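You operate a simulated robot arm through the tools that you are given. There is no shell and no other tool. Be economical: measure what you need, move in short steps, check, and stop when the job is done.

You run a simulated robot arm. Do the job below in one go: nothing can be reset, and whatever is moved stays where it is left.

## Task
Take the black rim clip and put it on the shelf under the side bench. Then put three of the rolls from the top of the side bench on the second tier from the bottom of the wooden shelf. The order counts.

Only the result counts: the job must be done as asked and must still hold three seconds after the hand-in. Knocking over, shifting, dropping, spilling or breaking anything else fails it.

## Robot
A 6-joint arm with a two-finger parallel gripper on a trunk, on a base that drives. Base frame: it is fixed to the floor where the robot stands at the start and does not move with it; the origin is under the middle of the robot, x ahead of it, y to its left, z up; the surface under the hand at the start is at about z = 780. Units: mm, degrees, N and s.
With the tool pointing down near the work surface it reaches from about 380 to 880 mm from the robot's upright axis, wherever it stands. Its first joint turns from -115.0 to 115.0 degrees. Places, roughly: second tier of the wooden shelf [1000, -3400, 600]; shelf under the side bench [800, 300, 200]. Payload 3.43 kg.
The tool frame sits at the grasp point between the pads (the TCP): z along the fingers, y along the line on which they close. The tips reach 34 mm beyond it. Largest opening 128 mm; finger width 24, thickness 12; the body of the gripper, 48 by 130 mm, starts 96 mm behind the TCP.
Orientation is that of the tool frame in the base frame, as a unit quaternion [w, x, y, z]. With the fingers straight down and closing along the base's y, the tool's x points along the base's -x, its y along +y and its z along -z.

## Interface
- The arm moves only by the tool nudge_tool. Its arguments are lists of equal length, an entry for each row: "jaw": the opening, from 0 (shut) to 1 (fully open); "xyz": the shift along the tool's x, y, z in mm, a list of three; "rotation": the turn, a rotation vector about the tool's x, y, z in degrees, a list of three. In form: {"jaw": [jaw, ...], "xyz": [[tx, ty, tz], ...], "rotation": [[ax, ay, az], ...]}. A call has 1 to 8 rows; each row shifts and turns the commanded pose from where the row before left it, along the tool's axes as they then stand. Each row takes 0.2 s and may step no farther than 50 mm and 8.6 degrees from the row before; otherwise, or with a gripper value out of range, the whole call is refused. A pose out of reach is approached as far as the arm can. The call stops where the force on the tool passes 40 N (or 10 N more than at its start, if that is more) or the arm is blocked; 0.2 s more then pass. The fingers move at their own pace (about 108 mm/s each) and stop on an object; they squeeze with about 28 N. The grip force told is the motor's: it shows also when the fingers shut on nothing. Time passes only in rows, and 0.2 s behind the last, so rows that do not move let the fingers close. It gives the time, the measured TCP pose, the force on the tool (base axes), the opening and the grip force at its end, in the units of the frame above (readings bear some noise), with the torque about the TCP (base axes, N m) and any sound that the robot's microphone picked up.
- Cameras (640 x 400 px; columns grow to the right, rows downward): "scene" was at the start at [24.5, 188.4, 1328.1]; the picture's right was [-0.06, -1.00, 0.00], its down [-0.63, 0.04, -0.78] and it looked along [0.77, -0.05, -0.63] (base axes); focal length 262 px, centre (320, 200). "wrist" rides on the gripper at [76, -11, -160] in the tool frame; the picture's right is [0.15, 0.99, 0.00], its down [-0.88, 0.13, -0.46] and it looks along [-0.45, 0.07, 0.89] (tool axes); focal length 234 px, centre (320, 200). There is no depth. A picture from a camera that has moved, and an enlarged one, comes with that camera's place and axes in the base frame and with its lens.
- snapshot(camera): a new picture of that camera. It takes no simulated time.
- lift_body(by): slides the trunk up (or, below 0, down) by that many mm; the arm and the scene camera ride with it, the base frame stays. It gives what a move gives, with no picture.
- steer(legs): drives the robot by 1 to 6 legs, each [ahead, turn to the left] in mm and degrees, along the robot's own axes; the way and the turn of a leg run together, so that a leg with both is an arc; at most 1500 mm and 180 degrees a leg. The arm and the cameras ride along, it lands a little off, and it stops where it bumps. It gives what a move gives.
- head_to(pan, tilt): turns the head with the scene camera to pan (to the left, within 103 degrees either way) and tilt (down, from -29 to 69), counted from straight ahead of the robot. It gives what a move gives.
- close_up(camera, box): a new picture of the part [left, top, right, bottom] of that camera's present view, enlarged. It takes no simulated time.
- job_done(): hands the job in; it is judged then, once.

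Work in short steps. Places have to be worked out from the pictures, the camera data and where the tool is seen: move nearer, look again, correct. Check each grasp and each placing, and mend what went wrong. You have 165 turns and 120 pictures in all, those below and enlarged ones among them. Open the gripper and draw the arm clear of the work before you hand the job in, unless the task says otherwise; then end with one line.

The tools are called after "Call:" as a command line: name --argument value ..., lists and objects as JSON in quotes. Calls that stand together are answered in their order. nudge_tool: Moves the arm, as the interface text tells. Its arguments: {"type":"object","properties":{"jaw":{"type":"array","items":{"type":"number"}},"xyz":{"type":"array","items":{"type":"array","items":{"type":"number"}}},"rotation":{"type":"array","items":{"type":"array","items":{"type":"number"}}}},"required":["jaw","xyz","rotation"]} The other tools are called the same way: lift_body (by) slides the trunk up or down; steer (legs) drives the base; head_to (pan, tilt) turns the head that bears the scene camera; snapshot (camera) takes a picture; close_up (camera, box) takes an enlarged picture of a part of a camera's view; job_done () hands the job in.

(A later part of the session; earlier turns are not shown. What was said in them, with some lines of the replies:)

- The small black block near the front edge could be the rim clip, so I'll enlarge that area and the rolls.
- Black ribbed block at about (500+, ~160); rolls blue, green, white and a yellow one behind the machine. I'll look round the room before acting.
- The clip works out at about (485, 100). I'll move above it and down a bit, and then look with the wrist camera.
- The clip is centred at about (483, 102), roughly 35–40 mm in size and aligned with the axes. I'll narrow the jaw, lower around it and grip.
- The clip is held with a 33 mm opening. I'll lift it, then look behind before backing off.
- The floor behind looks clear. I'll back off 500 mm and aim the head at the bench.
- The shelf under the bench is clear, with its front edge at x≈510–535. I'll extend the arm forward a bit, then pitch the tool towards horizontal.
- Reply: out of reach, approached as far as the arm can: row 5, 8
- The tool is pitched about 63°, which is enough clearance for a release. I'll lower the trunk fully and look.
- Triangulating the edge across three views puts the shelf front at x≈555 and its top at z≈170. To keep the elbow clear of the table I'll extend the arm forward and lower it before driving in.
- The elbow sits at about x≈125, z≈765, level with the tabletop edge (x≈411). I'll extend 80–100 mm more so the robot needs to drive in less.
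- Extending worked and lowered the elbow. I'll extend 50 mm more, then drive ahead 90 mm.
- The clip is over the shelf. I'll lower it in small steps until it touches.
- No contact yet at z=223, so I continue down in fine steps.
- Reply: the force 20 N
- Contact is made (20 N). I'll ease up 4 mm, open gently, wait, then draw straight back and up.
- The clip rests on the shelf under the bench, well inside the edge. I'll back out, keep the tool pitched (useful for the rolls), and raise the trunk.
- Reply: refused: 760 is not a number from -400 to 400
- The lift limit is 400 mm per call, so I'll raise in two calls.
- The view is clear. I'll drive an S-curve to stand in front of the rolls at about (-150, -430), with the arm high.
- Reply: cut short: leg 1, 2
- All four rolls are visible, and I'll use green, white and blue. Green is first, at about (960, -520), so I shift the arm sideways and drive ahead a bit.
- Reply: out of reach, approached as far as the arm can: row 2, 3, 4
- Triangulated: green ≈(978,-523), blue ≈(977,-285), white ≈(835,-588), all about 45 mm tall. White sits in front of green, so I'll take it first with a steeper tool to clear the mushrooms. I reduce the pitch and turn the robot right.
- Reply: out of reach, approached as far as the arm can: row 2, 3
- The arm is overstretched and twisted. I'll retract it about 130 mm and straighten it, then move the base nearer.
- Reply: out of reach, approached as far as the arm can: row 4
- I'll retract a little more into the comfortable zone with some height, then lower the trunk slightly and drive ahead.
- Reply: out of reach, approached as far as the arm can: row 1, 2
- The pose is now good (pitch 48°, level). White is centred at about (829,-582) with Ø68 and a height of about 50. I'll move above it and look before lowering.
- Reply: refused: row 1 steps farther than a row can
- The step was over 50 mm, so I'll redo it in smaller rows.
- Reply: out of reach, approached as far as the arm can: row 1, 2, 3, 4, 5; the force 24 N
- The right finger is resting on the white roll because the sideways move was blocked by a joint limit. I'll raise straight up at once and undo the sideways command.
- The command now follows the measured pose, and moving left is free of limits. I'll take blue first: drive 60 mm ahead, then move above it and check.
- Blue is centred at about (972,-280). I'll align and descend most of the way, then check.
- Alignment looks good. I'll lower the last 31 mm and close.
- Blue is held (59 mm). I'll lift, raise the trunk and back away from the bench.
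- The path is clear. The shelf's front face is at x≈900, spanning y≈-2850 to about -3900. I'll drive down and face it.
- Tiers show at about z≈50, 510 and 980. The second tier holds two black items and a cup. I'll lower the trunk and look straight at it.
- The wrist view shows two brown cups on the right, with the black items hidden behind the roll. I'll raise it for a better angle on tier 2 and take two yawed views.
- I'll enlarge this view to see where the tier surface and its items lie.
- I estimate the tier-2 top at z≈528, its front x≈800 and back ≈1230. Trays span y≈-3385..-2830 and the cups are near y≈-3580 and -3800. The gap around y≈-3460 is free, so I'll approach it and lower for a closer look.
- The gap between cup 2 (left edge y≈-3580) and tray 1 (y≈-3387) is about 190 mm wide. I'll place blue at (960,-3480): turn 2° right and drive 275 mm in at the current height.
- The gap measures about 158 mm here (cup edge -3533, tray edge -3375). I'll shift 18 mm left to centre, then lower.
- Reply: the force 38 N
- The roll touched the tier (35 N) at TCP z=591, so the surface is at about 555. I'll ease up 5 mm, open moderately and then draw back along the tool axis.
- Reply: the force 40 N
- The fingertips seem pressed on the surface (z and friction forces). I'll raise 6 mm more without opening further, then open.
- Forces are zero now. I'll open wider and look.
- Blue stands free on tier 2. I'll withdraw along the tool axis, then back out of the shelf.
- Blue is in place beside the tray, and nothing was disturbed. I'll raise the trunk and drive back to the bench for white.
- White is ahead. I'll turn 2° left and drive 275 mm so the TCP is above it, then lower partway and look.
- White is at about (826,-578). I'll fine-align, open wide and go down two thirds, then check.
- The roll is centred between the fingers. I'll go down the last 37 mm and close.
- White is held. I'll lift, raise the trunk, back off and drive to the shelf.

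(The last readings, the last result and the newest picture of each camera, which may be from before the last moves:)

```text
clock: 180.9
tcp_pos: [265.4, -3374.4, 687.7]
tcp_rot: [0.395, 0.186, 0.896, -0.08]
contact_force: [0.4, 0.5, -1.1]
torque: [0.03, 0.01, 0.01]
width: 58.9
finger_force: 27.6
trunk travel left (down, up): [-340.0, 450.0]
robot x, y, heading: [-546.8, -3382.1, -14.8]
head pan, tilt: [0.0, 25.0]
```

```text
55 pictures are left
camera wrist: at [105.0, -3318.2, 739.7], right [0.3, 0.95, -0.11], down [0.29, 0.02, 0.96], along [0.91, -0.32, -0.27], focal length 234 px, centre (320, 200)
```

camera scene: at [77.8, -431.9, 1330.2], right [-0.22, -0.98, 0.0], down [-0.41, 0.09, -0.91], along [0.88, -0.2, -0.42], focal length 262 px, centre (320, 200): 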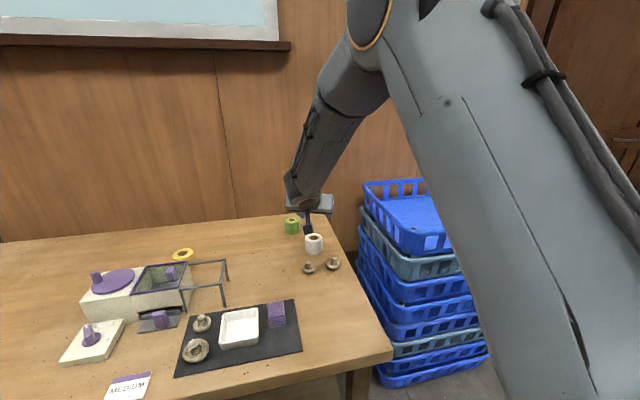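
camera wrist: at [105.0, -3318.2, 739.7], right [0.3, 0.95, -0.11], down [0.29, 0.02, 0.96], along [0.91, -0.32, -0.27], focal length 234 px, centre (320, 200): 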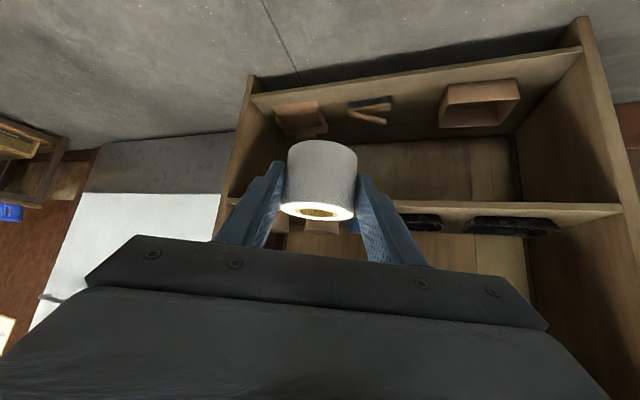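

White roll target is about (886,-3455), in front of blue. I'll turn 3.3° left and drive 540 mm, then look.

Call:
steer --legs '[[0, 3.3], [540, 0]]'

Call:
snapshot --camera "wrist"

Call:
snapshot --camera "scene"

```text
clock: 184.4
tcp_pos: [793.5, -3444.6, 687.1]
tcp_rot: [0.396, 0.163, 0.901, -0.07]
contact_force: [-0.5, 0.7, -1.1]
torque: [0.02, 0.01, 0.02]
width: 58.9
finger_force: 28.4
trunk travel left (down, up): [-340.0, 450.0]
robot x, y, heading: [-21.9, -3494.9, -12.3]
head pan, tilt: [0.0, 25.0]
```

```text
54 pictures are left
camera wrist: at [629.3, -3398.1, 739.6], right [0.25, 0.96, -0.11], down [0.29, 0.03, 0.96], along [0.92, -0.27, -0.27], focal length 234 px, centre (320, 200)
```

wrist: 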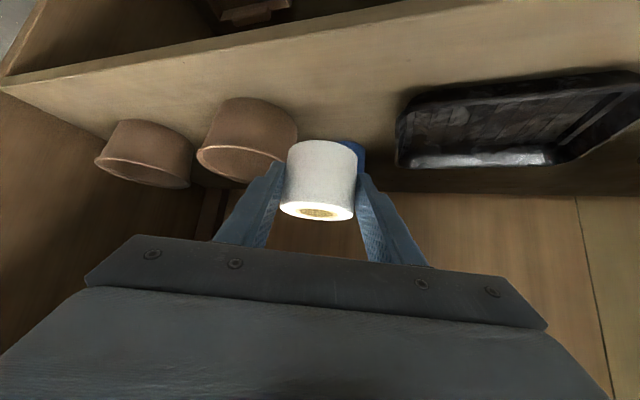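

```text
53 pictures are left
camera scene: at [121.3, -3325.5, 1090.1], right [-0.21, -0.98, 0.0], down [-0.41, 0.09, -0.91], along [0.89, -0.19, -0.42], focal length 262 px, centre (320, 200)
```

scene: 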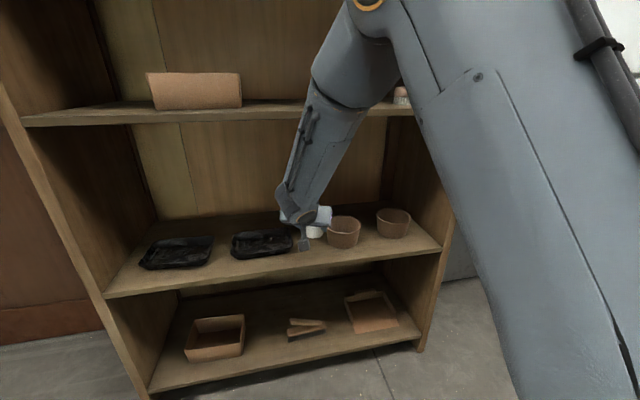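

I measure the gap here as y≈-3518 to -3395, centred at -3456. I'll nudge the base left 0.6° and drive 80 mm.

Call:
steer --legs '[[0, 0.6], [78, 0]]'

Call:
lift_body --by -60

Call:
snapshot --camera "wrist"

Call:
close_up --camera "scene" --box '[200, 150, 460, 310]'

```text
clock: 185.8
tcp_pos: [868.2, -3452.9, 687.3]
tcp_rot: [0.398, 0.159, 0.901, -0.069]
contact_force: [0.0, 0.6, -1.8]
torque: [0.01, 0.01, -0.02]
width: 58.7
finger_force: 28.1
trunk travel left (down, up): [-340.0, 450.0]
robot x, y, heading: [55.9, -3510.5, -11.4]
head pan, tilt: [0.0, 25.0]
```

```text
clock: 186.8
tcp_pos: [868.2, -3453.0, 626.0]
tcp_rot: [0.397, 0.158, 0.901, -0.069]
contact_force: [-0.6, -0.4, -1.0]
torque: [-0.03, -0.03, 0.02]
width: 59.0
finger_force: 28.2
trunk travel left (down, up): [-280.0, 510.0]
robot x, y, heading: [56.6, -3510.7, -11.4]
head pan, tilt: [0.0, 25.0]
```

```text
52 pictures are left
camera wrist: at [704.4, -3406.9, 679.6], right [0.24, 0.96, -0.11], down [0.29, 0.03, 0.96], along [0.93, -0.26, -0.27], focal length 234 px, centre (320, 200)
```

wrist: 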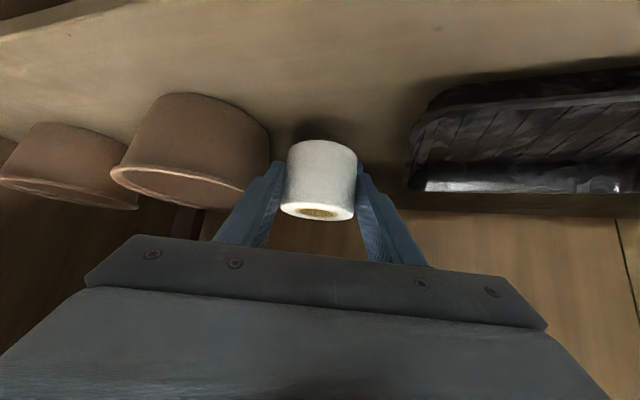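

```text
2.46 times, centred on (330, 230) of scene
camera zoom: at [212.2, -3343.0, 1030.1], right [-0.2, -0.98, 0.0], down [-0.41, 0.08, -0.91], along [0.89, -0.18, -0.42], focal length 644 px, centre (295, 126)
```

zoom: 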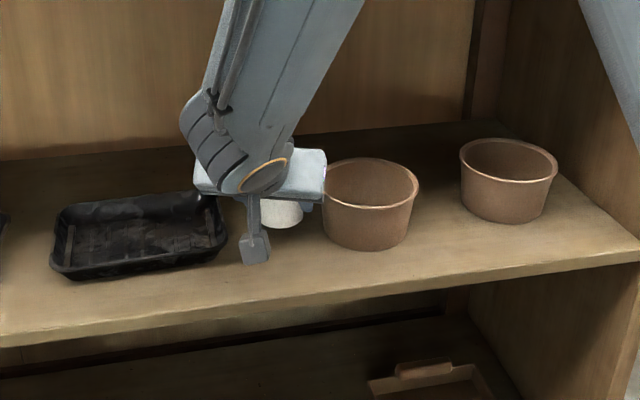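

I'll shift 5 mm left and lower gently towards contact (expected at TCP z≈595).

Call:
nudge_tool --jaw '[0.35, 0.35, 0.35]' --xyz '[[0, 5, 0], [9.5, 0, 8.7], [8, 0, 7.4]]' --rotation '[[0, 0, 0], [0, 0, 0], [0, 0, 0]]'

Call:
nudge_tool --jaw '[0.35, 0.35, 0.35, 0.35]' --xyz '[[1.5, 0, 1.4], [1.5, 0, 1.4], [1.5, 0, 1.4], [0, 0, 0]]' --rotation '[[0, 0, 0], [0, 0, 0], [0, 0, 0], [0, 0, 0]]'

```text
clock: 187.6
tcp_pos: [868.5, -3447.6, 602.3]
tcp_rot: [0.397, 0.159, 0.901, -0.069]
contact_force: [0.4, -0.3, -0.9]
torque: [0.03, 0.04, 0.0]
width: 58.8
finger_force: 28.0
trunk travel left (down, up): [-280.0, 510.0]
robot x, y, heading: [57.4, -3507.8, -11.6]
head pan, tilt: [0.0, 25.0]
```

```text
clock: 188.6
tcp_pos: [871.4, -3447.4, 597.4]
tcp_rot: [0.398, 0.159, 0.901, -0.069]
contact_force: [-1.1, -0.4, 7.5]
torque: [-0.19, 0.1, -0.03]
width: 58.7
finger_force: 28.8
trunk travel left (down, up): [-280.0, 510.0]
robot x, y, heading: [55.6, -3509.5, -11.6]
head pan, tilt: [0.0, 25.0]
```

It is in light contact (7.5 N) at z=597, with the tips about 4 mm clear. I'll open a little and look.

Call:
nudge_tool --jaw '[0.56, 0.56, 0.56]' --xyz '[[0, 0, 0], [0, 0, 0], [0, 0, 0]]' --rotation '[[0, 0, 0], [0, 0, 0], [0, 0, 0]]'

Call:
snapshot --camera "wrist"

```text
clock: 189.4
tcp_pos: [869.8, -3448.6, 597.8]
tcp_rot: [0.397, 0.159, 0.901, -0.069]
contact_force: [0.0, -0.9, -0.6]
torque: [0.02, 0.02, 0.0]
width: 71.4
finger_force: 0.1
trunk travel left (down, up): [-280.0, 510.0]
robot x, y, heading: [53.0, -3511.8, -11.9]
head pan, tilt: [0.0, 25.0]
```

```text
50 pictures are left
camera wrist: at [706.7, -3402.2, 650.2], right [0.24, 0.96, -0.11], down [0.29, 0.03, 0.96], along [0.93, -0.26, -0.27], focal length 234 px, centre (320, 200)
```

wrist: 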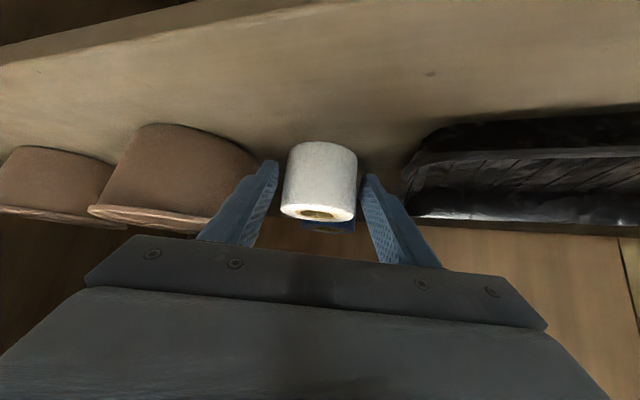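

White stands upright in front of blue. I'll withdraw and back out.

Call:
nudge_tool --jaw '[0.56, 0.56, 0.56]' --xyz '[[0, 0, -35], [0, 0, -35], [0, 0, -40]]' --rotation '[[0, 0, 0], [0, 0, 0], [0, 0, 0]]'

Call:
steer --legs '[[-270, 0]]'

Call:
snapshot --camera "wrist"

Call:
snapshot --camera "scene"

```text
clock: 190.2
tcp_pos: [794.7, -3422.2, 670.9]
tcp_rot: [0.397, 0.159, 0.901, -0.069]
contact_force: [0.9, 0.0, -0.9]
torque: [0.02, -0.05, -0.01]
width: 71.9
finger_force: 0.1
trunk travel left (down, up): [-280.0, 510.0]
robot x, y, heading: [54.6, -3508.8, -11.6]
head pan, tilt: [0.0, 25.0]
```

```text
clock: 192.1
tcp_pos: [525.7, -3365.7, 669.6]
tcp_rot: [0.397, 0.159, 0.901, -0.068]
contact_force: [-0.5, 0.7, -0.4]
torque: [-0.01, 0.02, 0.0]
width: 71.5
finger_force: 0.1
trunk travel left (down, up): [-280.0, 510.0]
robot x, y, heading: [-214.8, -3453.3, -11.4]
head pan, tilt: [0.0, 25.0]
```

```text
49 pictures are left
camera wrist: at [361.1, -3319.3, 722.8], right [0.24, 0.96, -0.11], down [0.29, 0.03, 0.96], along [0.93, -0.26, -0.27], focal length 234 px, centre (320, 200)
```

wrist: 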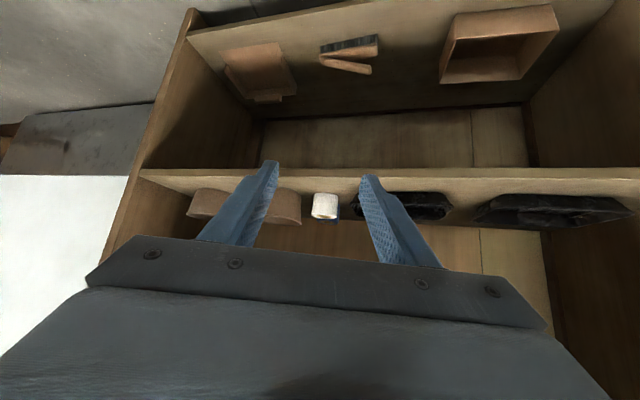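

```text
48 pictures are left
camera scene: at [-57.9, -3287.8, 1030.1], right [-0.2, -0.98, 0.0], down [-0.41, 0.08, -0.91], along [0.89, -0.18, -0.42], focal length 262 px, centre (320, 200)
```

scene: 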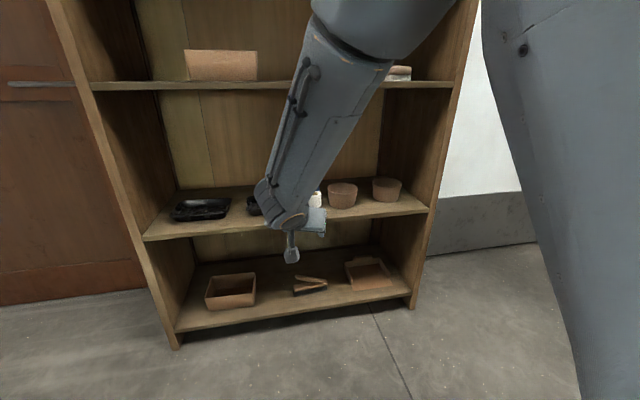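

The space between the two cups at the front, about (850,-3680), suits green. I'll go back to the bench for it.

Call:
lift_body --by 400

Call:
steer --legs '[[0, 102.5], [1450, 0], [1450, 0], [0, -103]]'

Call:
snapshot --camera "wrist"

```text
clock: 196.0
tcp_pos: [526.0, -3365.6, 1070.1]
tcp_rot: [0.398, 0.158, 0.901, -0.068]
contact_force: [0.6, -0.2, -0.3]
torque: [-0.02, -0.02, -0.01]
width: 71.7
finger_force: 0.0
trunk travel left (down, up): [-680.0, 110.0]
robot x, y, heading: [-216.1, -3452.5, -11.7]
head pan, tilt: [0.0, 25.0]
```

```text
clock: 218.6
tcp_pos: [453.7, -480.9, 1070.3]
tcp_rot: [0.396, 0.161, 0.901, -0.069]
contact_force: [0.0, 0.0, -0.6]
torque: [-0.01, -0.02, 0.0]
width: 71.7
finger_force: 0.1
trunk travel left (down, up): [-680.0, 110.0]
robot x, y, heading: [-286.4, -561.8, -11.9]
head pan, tilt: [0.0, 25.0]
```

```text
47 pictures are left
camera wrist: at [290.3, -433.2, 1122.8], right [0.25, 0.96, -0.11], down [0.29, 0.03, 0.96], along [0.92, -0.27, -0.27], focal length 234 px, centre (320, 200)
```

wrist: 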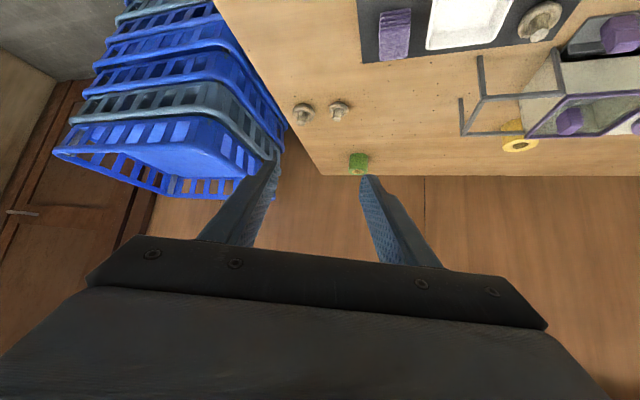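

I'll extend the arm 100 mm, turn 4° left and drive most of the way to green, then look.

Call:
nudge_tool --jaw '[0.75, 0.75, 0.75]' --xyz '[[-23, 0, 24], [-23, 0, 24], [-22, 0, 25]]' --rotation '[[0, 0, 0], [0, 0, 0], [0, 0, 0]]'

Call:
steer --legs '[[0, 4], [400, 0]]'

Call:
lift_body --by -130

Call:
snapshot --camera "wrist"

Call:
snapshot --camera "scene"

```text
clock: 219.4
tcp_pos: [546.9, -515.5, 1071.0]
tcp_rot: [0.397, 0.161, 0.901, -0.07]
contact_force: [-0.6, 0.0, -0.2]
torque: [-0.01, 0.0, -0.01]
width: 96.2
finger_force: 0.2
trunk travel left (down, up): [-680.0, 110.0]
robot x, y, heading: [-286.4, -563.4, -12.0]
head pan, tilt: [0.0, 25.0]
```

```text
clock: 222.4
tcp_pos: [945.6, -507.0, 1071.6]
tcp_rot: [0.399, 0.127, 0.906, -0.055]
contact_force: [-0.1, 0.2, -0.3]
torque: [-0.01, -0.01, 0.0]
width: 96.1
finger_force: 0.2
trunk travel left (down, up): [-680.0, 110.0]
robot x, y, heading: [119.8, -616.6, -7.4]
head pan, tilt: [0.0, 25.0]
```

```text
clock: 224.0
tcp_pos: [945.1, -506.2, 940.6]
tcp_rot: [0.4, 0.126, 0.906, -0.054]
contact_force: [-0.2, -0.2, 0.0]
torque: [0.03, 0.02, 0.03]
width: 96.0
finger_force: 0.0
trunk travel left (down, up): [-550.0, 240.0]
robot x, y, heading: [118.6, -620.0, -7.6]
head pan, tilt: [0.0, 25.0]
```

```text
46 pictures are left
camera wrist: at [779.1, -472.1, 993.9], right [0.18, 0.98, -0.11], down [0.28, 0.05, 0.96], along [0.94, -0.2, -0.27], focal length 234 px, centre (320, 200)
```

wrist: 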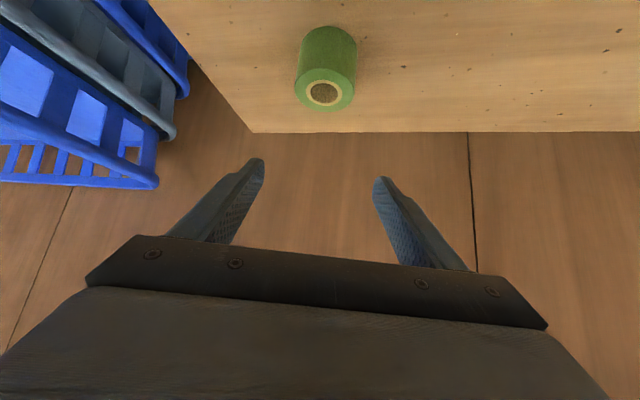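

```text
45 pictures are left
camera scene: at [189.6, -432.2, 1300.2], right [-0.13, -0.99, 0.0], down [-0.42, 0.05, -0.91], along [0.9, -0.12, -0.42], focal length 262 px, centre (320, 200)
```

scene: 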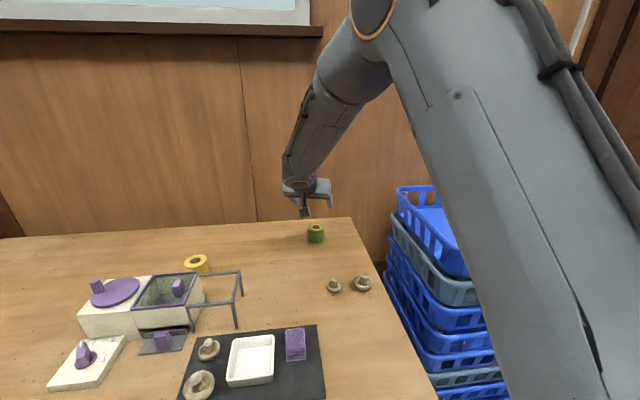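

Green is centred at about (969,-520). I'll align and lower two thirds.

Call:
nudge_tool --jaw '[0.75, 0.75, 0.75]' --xyz '[[-10, -7, 11.4], [31, 0, 28], [31, 0, 28]]' --rotation '[[0, 0, 0], [0, 0, 0], [0, 0, 0]]'

Call:
snapshot --camera "wrist"

```text
clock: 224.8
tcp_pos: [958.6, -517.3, 855.8]
tcp_rot: [0.4, 0.127, 0.906, -0.054]
contact_force: [-0.2, 0.1, -0.4]
torque: [0.03, 0.04, 0.0]
width: 96.1
finger_force: 0.1
trunk travel left (down, up): [-550.0, 240.0]
robot x, y, heading: [119.7, -619.2, -7.4]
head pan, tilt: [0.0, 25.0]
```

```text
44 pictures are left
camera wrist: at [791.4, -482.3, 908.6], right [0.18, 0.98, -0.1], down [0.28, 0.05, 0.96], along [0.94, -0.2, -0.27], focal length 234 px, centre (320, 200)
```

wrist: 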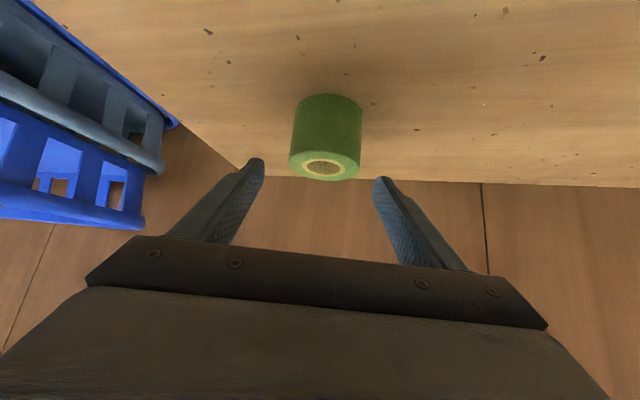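

Well centred. I'll lower 38 mm and close.

Call:
nudge_tool --jaw '[0.75, 0.75, 0.75, 0.4, 0.35, 0.35, 0.35]' --xyz '[[11, 2, 10], [10, 0, 9], [7, 0, 6.5], [0, 0, 0], [0, 0, 0], [0, 0, 0], [0, 0, 0]]' --rotation '[[0, 0, 0], [0, 0, 0], [0, 0, 0], [0, 0, 0], [0, 0, 0], [0, 0, 0], [0, 0, 0]]'

Call:
snapshot --camera "wrist"

```text
clock: 226.4
tcp_pos: [960.0, -514.6, 819.3]
tcp_rot: [0.399, 0.126, 0.906, -0.054]
contact_force: [-0.4, -0.3, 0.8]
torque: [-0.01, 0.0, -0.02]
width: 58.9
finger_force: 28.4
trunk travel left (down, up): [-550.0, 240.0]
robot x, y, heading: [119.7, -615.1, -7.6]
head pan, tilt: [0.0, 25.0]
```

```text
43 pictures are left
camera wrist: at [792.5, -480.3, 872.9], right [0.18, 0.98, -0.11], down [0.28, 0.05, 0.96], along [0.94, -0.2, -0.27], focal length 234 px, centre (320, 200)
```

wrist: 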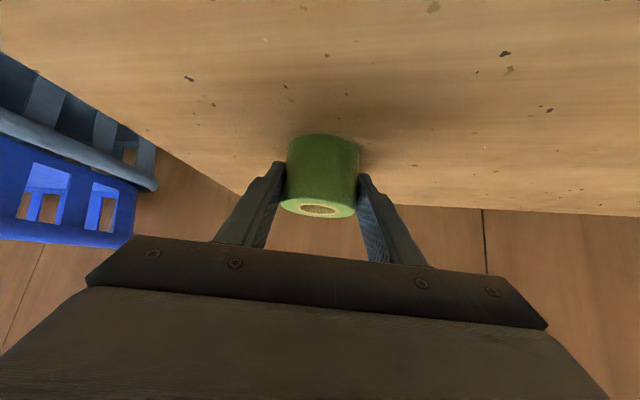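

Green is held. I'll lift, back off and drive to the shelf opposite the cups.

Call:
nudge_tool --jaw '[0.35, 0.35, 0.35]' --xyz '[[-35, 0, -32], [-35, 0, -32], [-10, 0, -9]]' --rotation '[[0, 0, 0], [0, 0, 0], [0, 0, 0]]'

Call:
lift_body --by 130

Call:
steer --legs '[[-500, 0], [0, -83.3], [1400, 0], [1400, 0], [275, 0], [0, 79.3]]'

Call:
lift_body --by -370

Call:
snapshot --camera "wrist"

Call:
snapshot --camera "scene"

```text
clock: 227.2
tcp_pos: [958.2, -516.4, 927.7]
tcp_rot: [0.399, 0.128, 0.906, -0.056]
contact_force: [0.1, 0.1, -0.4]
torque: [0.01, -0.01, -0.03]
width: 59.1
finger_force: 28.3
trunk travel left (down, up): [-550.0, 240.0]
robot x, y, heading: [121.5, -615.3, -7.6]
head pan, tilt: [0.0, 25.0]
```

```text
clock: 228.8
tcp_pos: [958.6, -514.2, 1057.0]
tcp_rot: [0.398, 0.127, 0.907, -0.054]
contact_force: [-0.2, -0.5, -0.8]
torque: [0.0, 0.02, 0.02]
width: 58.8
finger_force: 27.8
trunk travel left (down, up): [-680.0, 110.0]
robot x, y, heading: [120.2, -618.9, -7.5]
head pan, tilt: [0.0, 25.0]
```

```text
clock: 253.3
tcp_pos: [433.3, -3596.7, 1057.4]
tcp_rot: [0.396, 0.172, 0.899, -0.074]
contact_force: [0.2, 0.3, -1.5]
torque: [0.02, 0.01, 0.04]
width: 59.0
finger_force: 28.0
trunk travel left (down, up): [-680.0, 110.0]
robot x, y, heading: [-412.3, -3618.5, -13.2]
head pan, tilt: [0.0, 25.0]
```

```text
clock: 256.9
tcp_pos: [433.4, -3597.3, 687.8]
tcp_rot: [0.396, 0.171, 0.899, -0.073]
contact_force: [-0.7, -0.1, -0.5]
torque: [-0.03, -0.01, 0.02]
width: 58.7
finger_force: 28.0
trunk travel left (down, up): [-310.0, 480.0]
robot x, y, heading: [-411.2, -3618.4, -13.0]
head pan, tilt: [0.0, 25.0]
```

```text
42 pictures are left
camera wrist: at [270.6, -3546.4, 740.5], right [0.27, 0.96, -0.11], down [0.29, 0.02, 0.96], along [0.92, -0.29, -0.27], focal length 234 px, centre (320, 200)
```

wrist: 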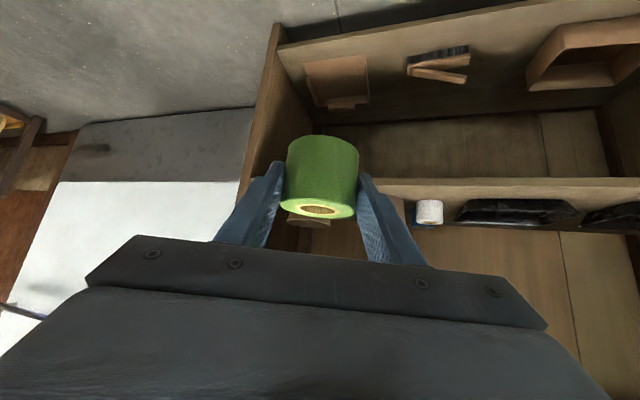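

```text
41 pictures are left
camera scene: at [-258.9, -3453.6, 1060.2], right [-0.23, -0.97, 0.0], down [-0.41, 0.1, -0.91], along [0.88, -0.21, -0.42], focal length 262 px, centre (320, 200)
```

scene: 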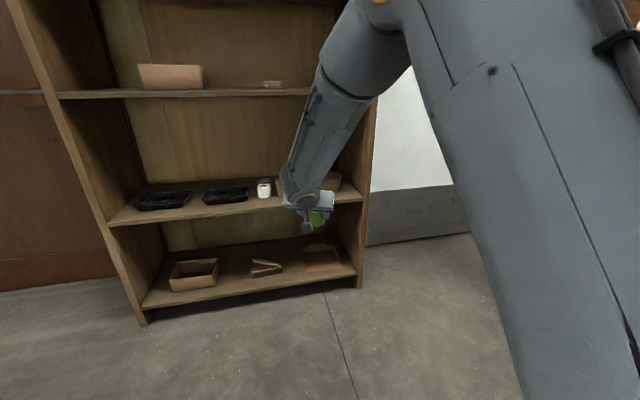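

I'll drive 230 mm closer and look at the space between the cups.

Call:
steer --legs '[[0, 0.6], [230, 0]]'

Call:
snapshot --camera "wrist"

Call:
snapshot --camera "scene"

```text
clock: 258.9
tcp_pos: [655.4, -3640.5, 687.7]
tcp_rot: [0.396, 0.168, 0.9, -0.073]
contact_force: [-0.2, 0.3, -0.3]
torque: [0.02, 0.0, -0.02]
width: 58.9
finger_force: 28.2
trunk travel left (down, up): [-310.0, 480.0]
robot x, y, heading: [-189.5, -3669.2, -12.7]
head pan, tilt: [0.0, 25.0]
```

```text
40 pictures are left
camera wrist: at [493.1, -3591.2, 740.3], right [0.26, 0.96, -0.11], down [0.29, 0.03, 0.96], along [0.92, -0.28, -0.27], focal length 234 px, centre (320, 200)
```

wrist: 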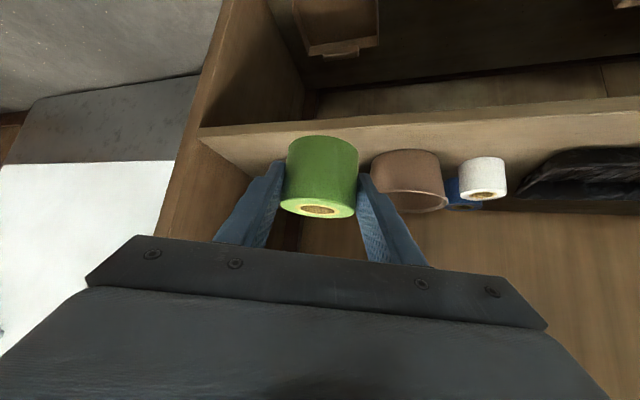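

```text
39 pictures are left
camera scene: at [-37.0, -3502.4, 1060.1], right [-0.22, -0.98, 0.0], down [-0.41, 0.09, -0.91], along [0.88, -0.2, -0.42], focal length 262 px, centre (320, 200)
```

scene: 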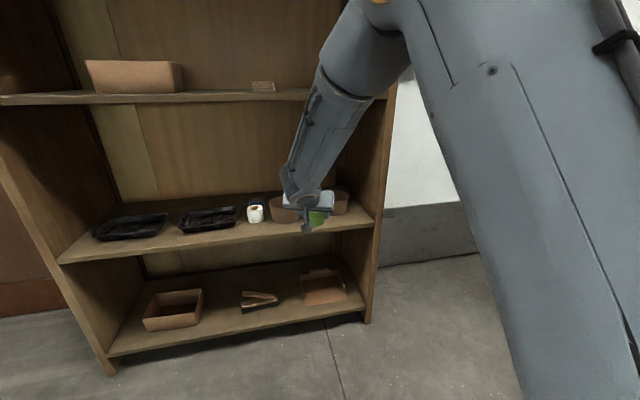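

Cups are at about (885,-3567) and (885,-3772), and the shelf front is at x≈765. I'll put green at about (825,-3670), forward between them.

Call:
steer --legs '[[0, 0.6], [156, 0]]'

Call:
snapshot --camera "wrist"

Call:
close_up --camera "scene" --box '[200, 150, 460, 310]'

```text
clock: 260.6
tcp_pos: [807.1, -3665.3, 687.8]
tcp_rot: [0.397, 0.164, 0.9, -0.071]
contact_force: [0.7, -0.8, -1.2]
torque: [0.0, -0.02, 0.02]
width: 59.0
finger_force: 28.4
trunk travel left (down, up): [-310.0, 480.0]
robot x, y, heading: [-36.3, -3697.2, -12.5]
head pan, tilt: [0.0, 25.0]
```

```text
38 pictures are left
camera wrist: at [644.0, -3617.4, 740.3], right [0.26, 0.96, -0.11], down [0.29, 0.03, 0.96], along [0.92, -0.27, -0.27], focal length 234 px, centre (320, 200)
```

wrist: 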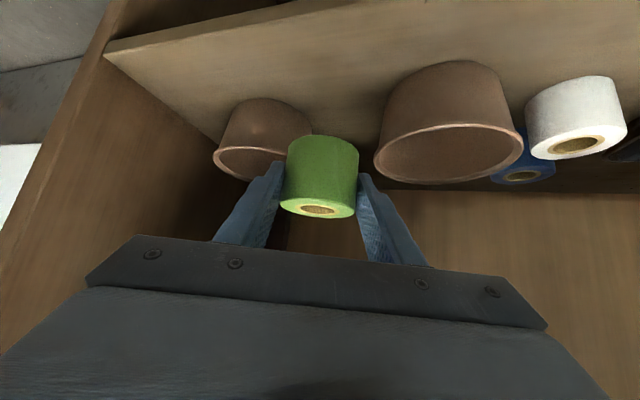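

```text
2.46 times, centred on (330, 230) of scene
camera zoom: at [113.1, -3533.6, 1060.1], right [-0.21, -0.98, 0.0], down [-0.41, 0.09, -0.91], along [0.89, -0.19, -0.42], focal length 644 px, centre (295, 126)
```

zoom: 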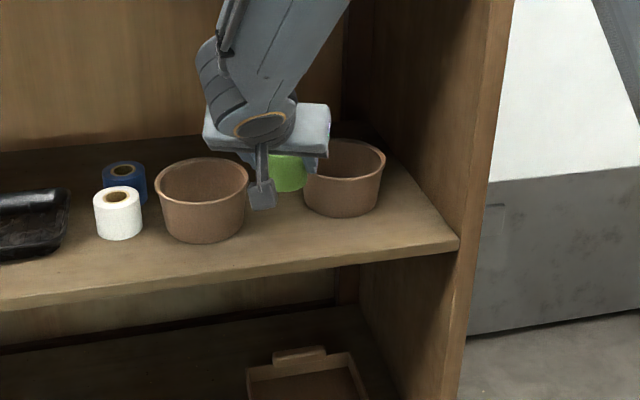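

The cups are centred at about (877,-3565) and (891,-3780), so y≈-3680 is best. I'll shift 8 mm right and lower to just above the surface.

Call:
nudge_tool --jaw '[0.35, 0.35]' --xyz '[[0, -8, 0], [0, 0, 0]]' --rotation '[[0, 0, 0], [0, 0, 0]]'

Call:
lift_body --by -60

Call:
snapshot --camera "wrist"

```text
clock: 261.2
tcp_pos: [804.4, -3672.6, 687.0]
tcp_rot: [0.397, 0.164, 0.9, -0.071]
contact_force: [-0.3, -0.1, -1.3]
torque: [0.01, -0.01, 0.02]
width: 59.0
finger_force: 28.3
trunk travel left (down, up): [-310.0, 480.0]
robot x, y, heading: [-37.5, -3701.3, -12.2]
head pan, tilt: [0.0, 25.0]
```

```text
clock: 262.2
tcp_pos: [804.5, -3673.1, 627.7]
tcp_rot: [0.397, 0.164, 0.9, -0.071]
contact_force: [-0.1, 0.2, -1.3]
torque: [0.0, 0.0, -0.01]
width: 59.1
finger_force: 28.2
trunk travel left (down, up): [-250.0, 540.0]
robot x, y, heading: [-39.0, -3701.7, -12.4]
head pan, tilt: [0.0, 25.0]
```

```text
36 pictures are left
camera wrist: at [641.2, -3624.8, 680.5], right [0.26, 0.96, -0.11], down [0.29, 0.03, 0.96], along [0.92, -0.27, -0.27], focal length 234 px, centre (320, 200)
```

wrist: 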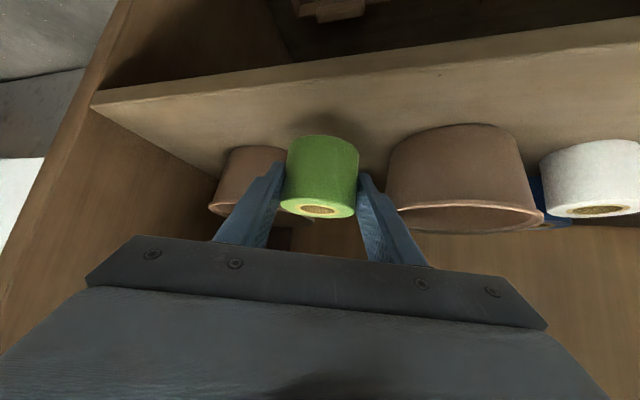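

There is clear room on both sides. I'll lower in steps to light contact.

Call:
nudge_tool --jaw '[0.35, 0.35, 0.35]' --xyz '[[9.5, 0, 8.7], [8.5, 0, 7.9], [0, 0, 0]]' --rotation '[[0, 0, 0], [0, 0, 0], [0, 0, 0]]'

Call:
nudge_tool --jaw '[0.35, 0.35, 0.35, 0.35]' --xyz '[[1.5, 0, 1.4], [1.5, 0, 1.4], [1.5, 0, 1.4], [0, 0, 0]]' --rotation '[[0, 0, 0], [0, 0, 0], [0, 0, 0], [0, 0, 0]]'

```text
clock: 263.0
tcp_pos: [804.8, -3671.6, 603.4]
tcp_rot: [0.396, 0.164, 0.901, -0.071]
contact_force: [0.1, -0.3, -1.1]
torque: [0.0, -0.02, 0.03]
width: 58.8
finger_force: 27.9
trunk travel left (down, up): [-250.0, 540.0]
robot x, y, heading: [-39.6, -3703.2, -12.3]
head pan, tilt: [0.0, 25.0]
```

```text
clock: 264.0
tcp_pos: [806.0, -3673.7, 600.4]
tcp_rot: [0.399, 0.163, 0.9, -0.07]
contact_force: [-3.6, 2.6, 21.9]
torque: [-0.18, 0.13, -0.03]
width: 59.2
finger_force: 27.2
trunk travel left (down, up): [-250.0, 540.0]
robot x, y, heading: [-39.7, -3699.6, -12.3]
head pan, tilt: [0.0, 25.0]
```

Contact at 22 N. I'll ease up 2 mm and open.

Call:
nudge_tool --jaw '[0.35, 0.56, 0.56, 0.56]' --xyz '[[-1.5, 0, -1.4], [0, 0, 0], [0, 0, 0], [0, 0, 0]]' --rotation '[[0, 0, 0], [0, 0, 0], [0, 0, 0], [0, 0, 0]]'

Call:
snapshot --camera "wrist"

```text
clock: 265.0
tcp_pos: [804.6, -3671.9, 597.8]
tcp_rot: [0.396, 0.164, 0.901, -0.071]
contact_force: [0.9, 0.3, 0.5]
torque: [0.0, 0.0, 0.01]
width: 71.7
finger_force: 0.1
trunk travel left (down, up): [-250.0, 540.0]
robot x, y, heading: [-36.7, -3698.8, -12.3]
head pan, tilt: [0.0, 25.0]
```

```text
35 pictures are left
camera wrist: at [641.7, -3624.8, 651.6], right [0.26, 0.96, -0.11], down [0.29, 0.03, 0.96], along [0.92, -0.27, -0.27], focal length 234 px, centre (320, 200)
```

wrist: 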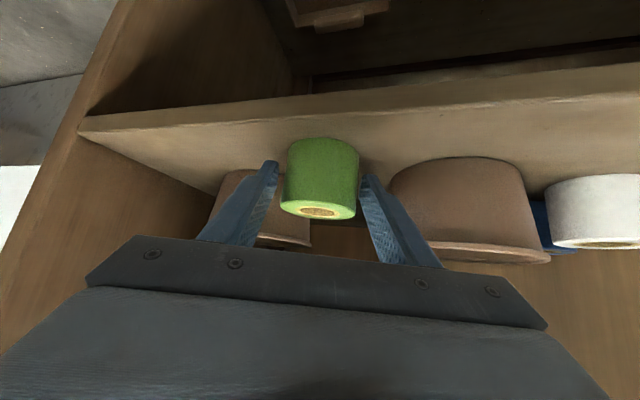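

Green stands free. I'll withdraw, back out and check everything.

Call:
nudge_tool --jaw '[0.56, 0.56, 0.56]' --xyz '[[0, 0, -35], [0, 0, -35], [0, 0, -40]]' --rotation '[[0, 0, 0], [0, 0, 0], [0, 0, 0]]'

Call:
steer --legs '[[-400, 0]]'

Call:
snapshot --camera "wrist"

Call:
close_up --camera "scene" --box '[50, 130, 450, 350]'

```text
clock: 265.8
tcp_pos: [727.2, -3643.9, 673.4]
tcp_rot: [0.396, 0.164, 0.9, -0.072]
contact_force: [-0.2, 0.0, -1.6]
torque: [0.01, 0.0, 0.04]
width: 71.6
finger_force: 0.1
trunk travel left (down, up): [-250.0, 540.0]
robot x, y, heading: [-40.0, -3696.2, -12.1]
head pan, tilt: [0.0, 25.0]
```

```text
clock: 268.3
tcp_pos: [333.3, -3557.8, 673.3]
tcp_rot: [0.397, 0.163, 0.901, -0.07]
contact_force: [0.3, -0.7, 0.5]
torque: [0.02, -0.01, 0.02]
width: 71.6
finger_force: 0.1
trunk travel left (down, up): [-250.0, 540.0]
robot x, y, heading: [-432.8, -3611.4, -12.3]
head pan, tilt: [0.0, 25.0]
```

```text
34 pictures are left
camera wrist: at [171.3, -3510.4, 726.3], right [0.25, 0.96, -0.11], down [0.29, 0.03, 0.96], along [0.92, -0.27, -0.27], focal length 234 px, centre (320, 200)
```

wrist: 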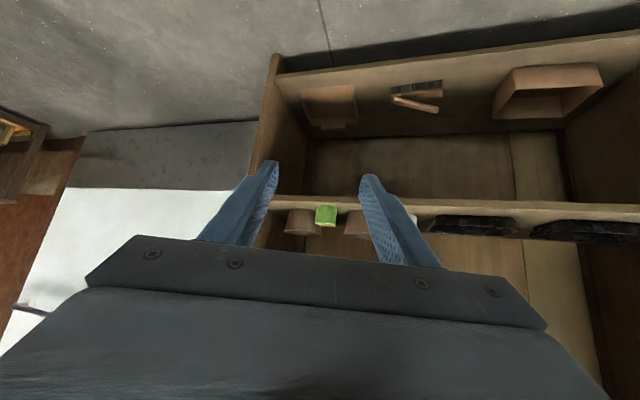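

```text
1.60 times, centred on (250, 240) of scene
camera zoom: at [-264.7, -3452.2, 1000.1], right [-0.21, -0.98, 0.0], down [-0.41, 0.09, -0.91], along [0.89, -0.19, -0.42], focal length 418 px, centre (432, 136)
```

zoom: 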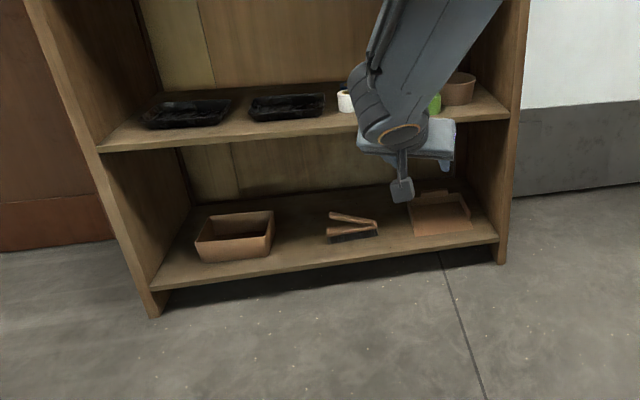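

All three rolls stand on the second tier and the clip is on the bench's lower shelf. I'll open the gripper fully and let things settle.

Call:
nudge_tool --jaw '[1, 1, 1]' --xyz '[[0, 0, 0], [0, 0, 0], [0, 0, 0]]' --rotation '[[0, 0, 0], [0, 0, 0], [0, 0, 0]]'

Call:
job_done

```text
clock: 269.1
tcp_pos: [334.8, -3558.0, 672.9]
tcp_rot: [0.396, 0.164, 0.9, -0.071]
contact_force: [1.0, 0.1, 0.7]
torque: [0.0, 0.01, -0.01]
width: 127.8
finger_force: 0.1
trunk travel left (down, up): [-250.0, 540.0]
robot x, y, heading: [-429.7, -3613.5, -12.0]
head pan, tilt: [0.0, 25.0]
```

```text
The job is handed in.
```

The black rim clip went first onto the shelf under the side bench, then the blue, white and green rolls onto the second tier of the wooden shelf; during the first try at the white roll, a finger briefly rested on top of it (about 24 N), but it stayed upright.
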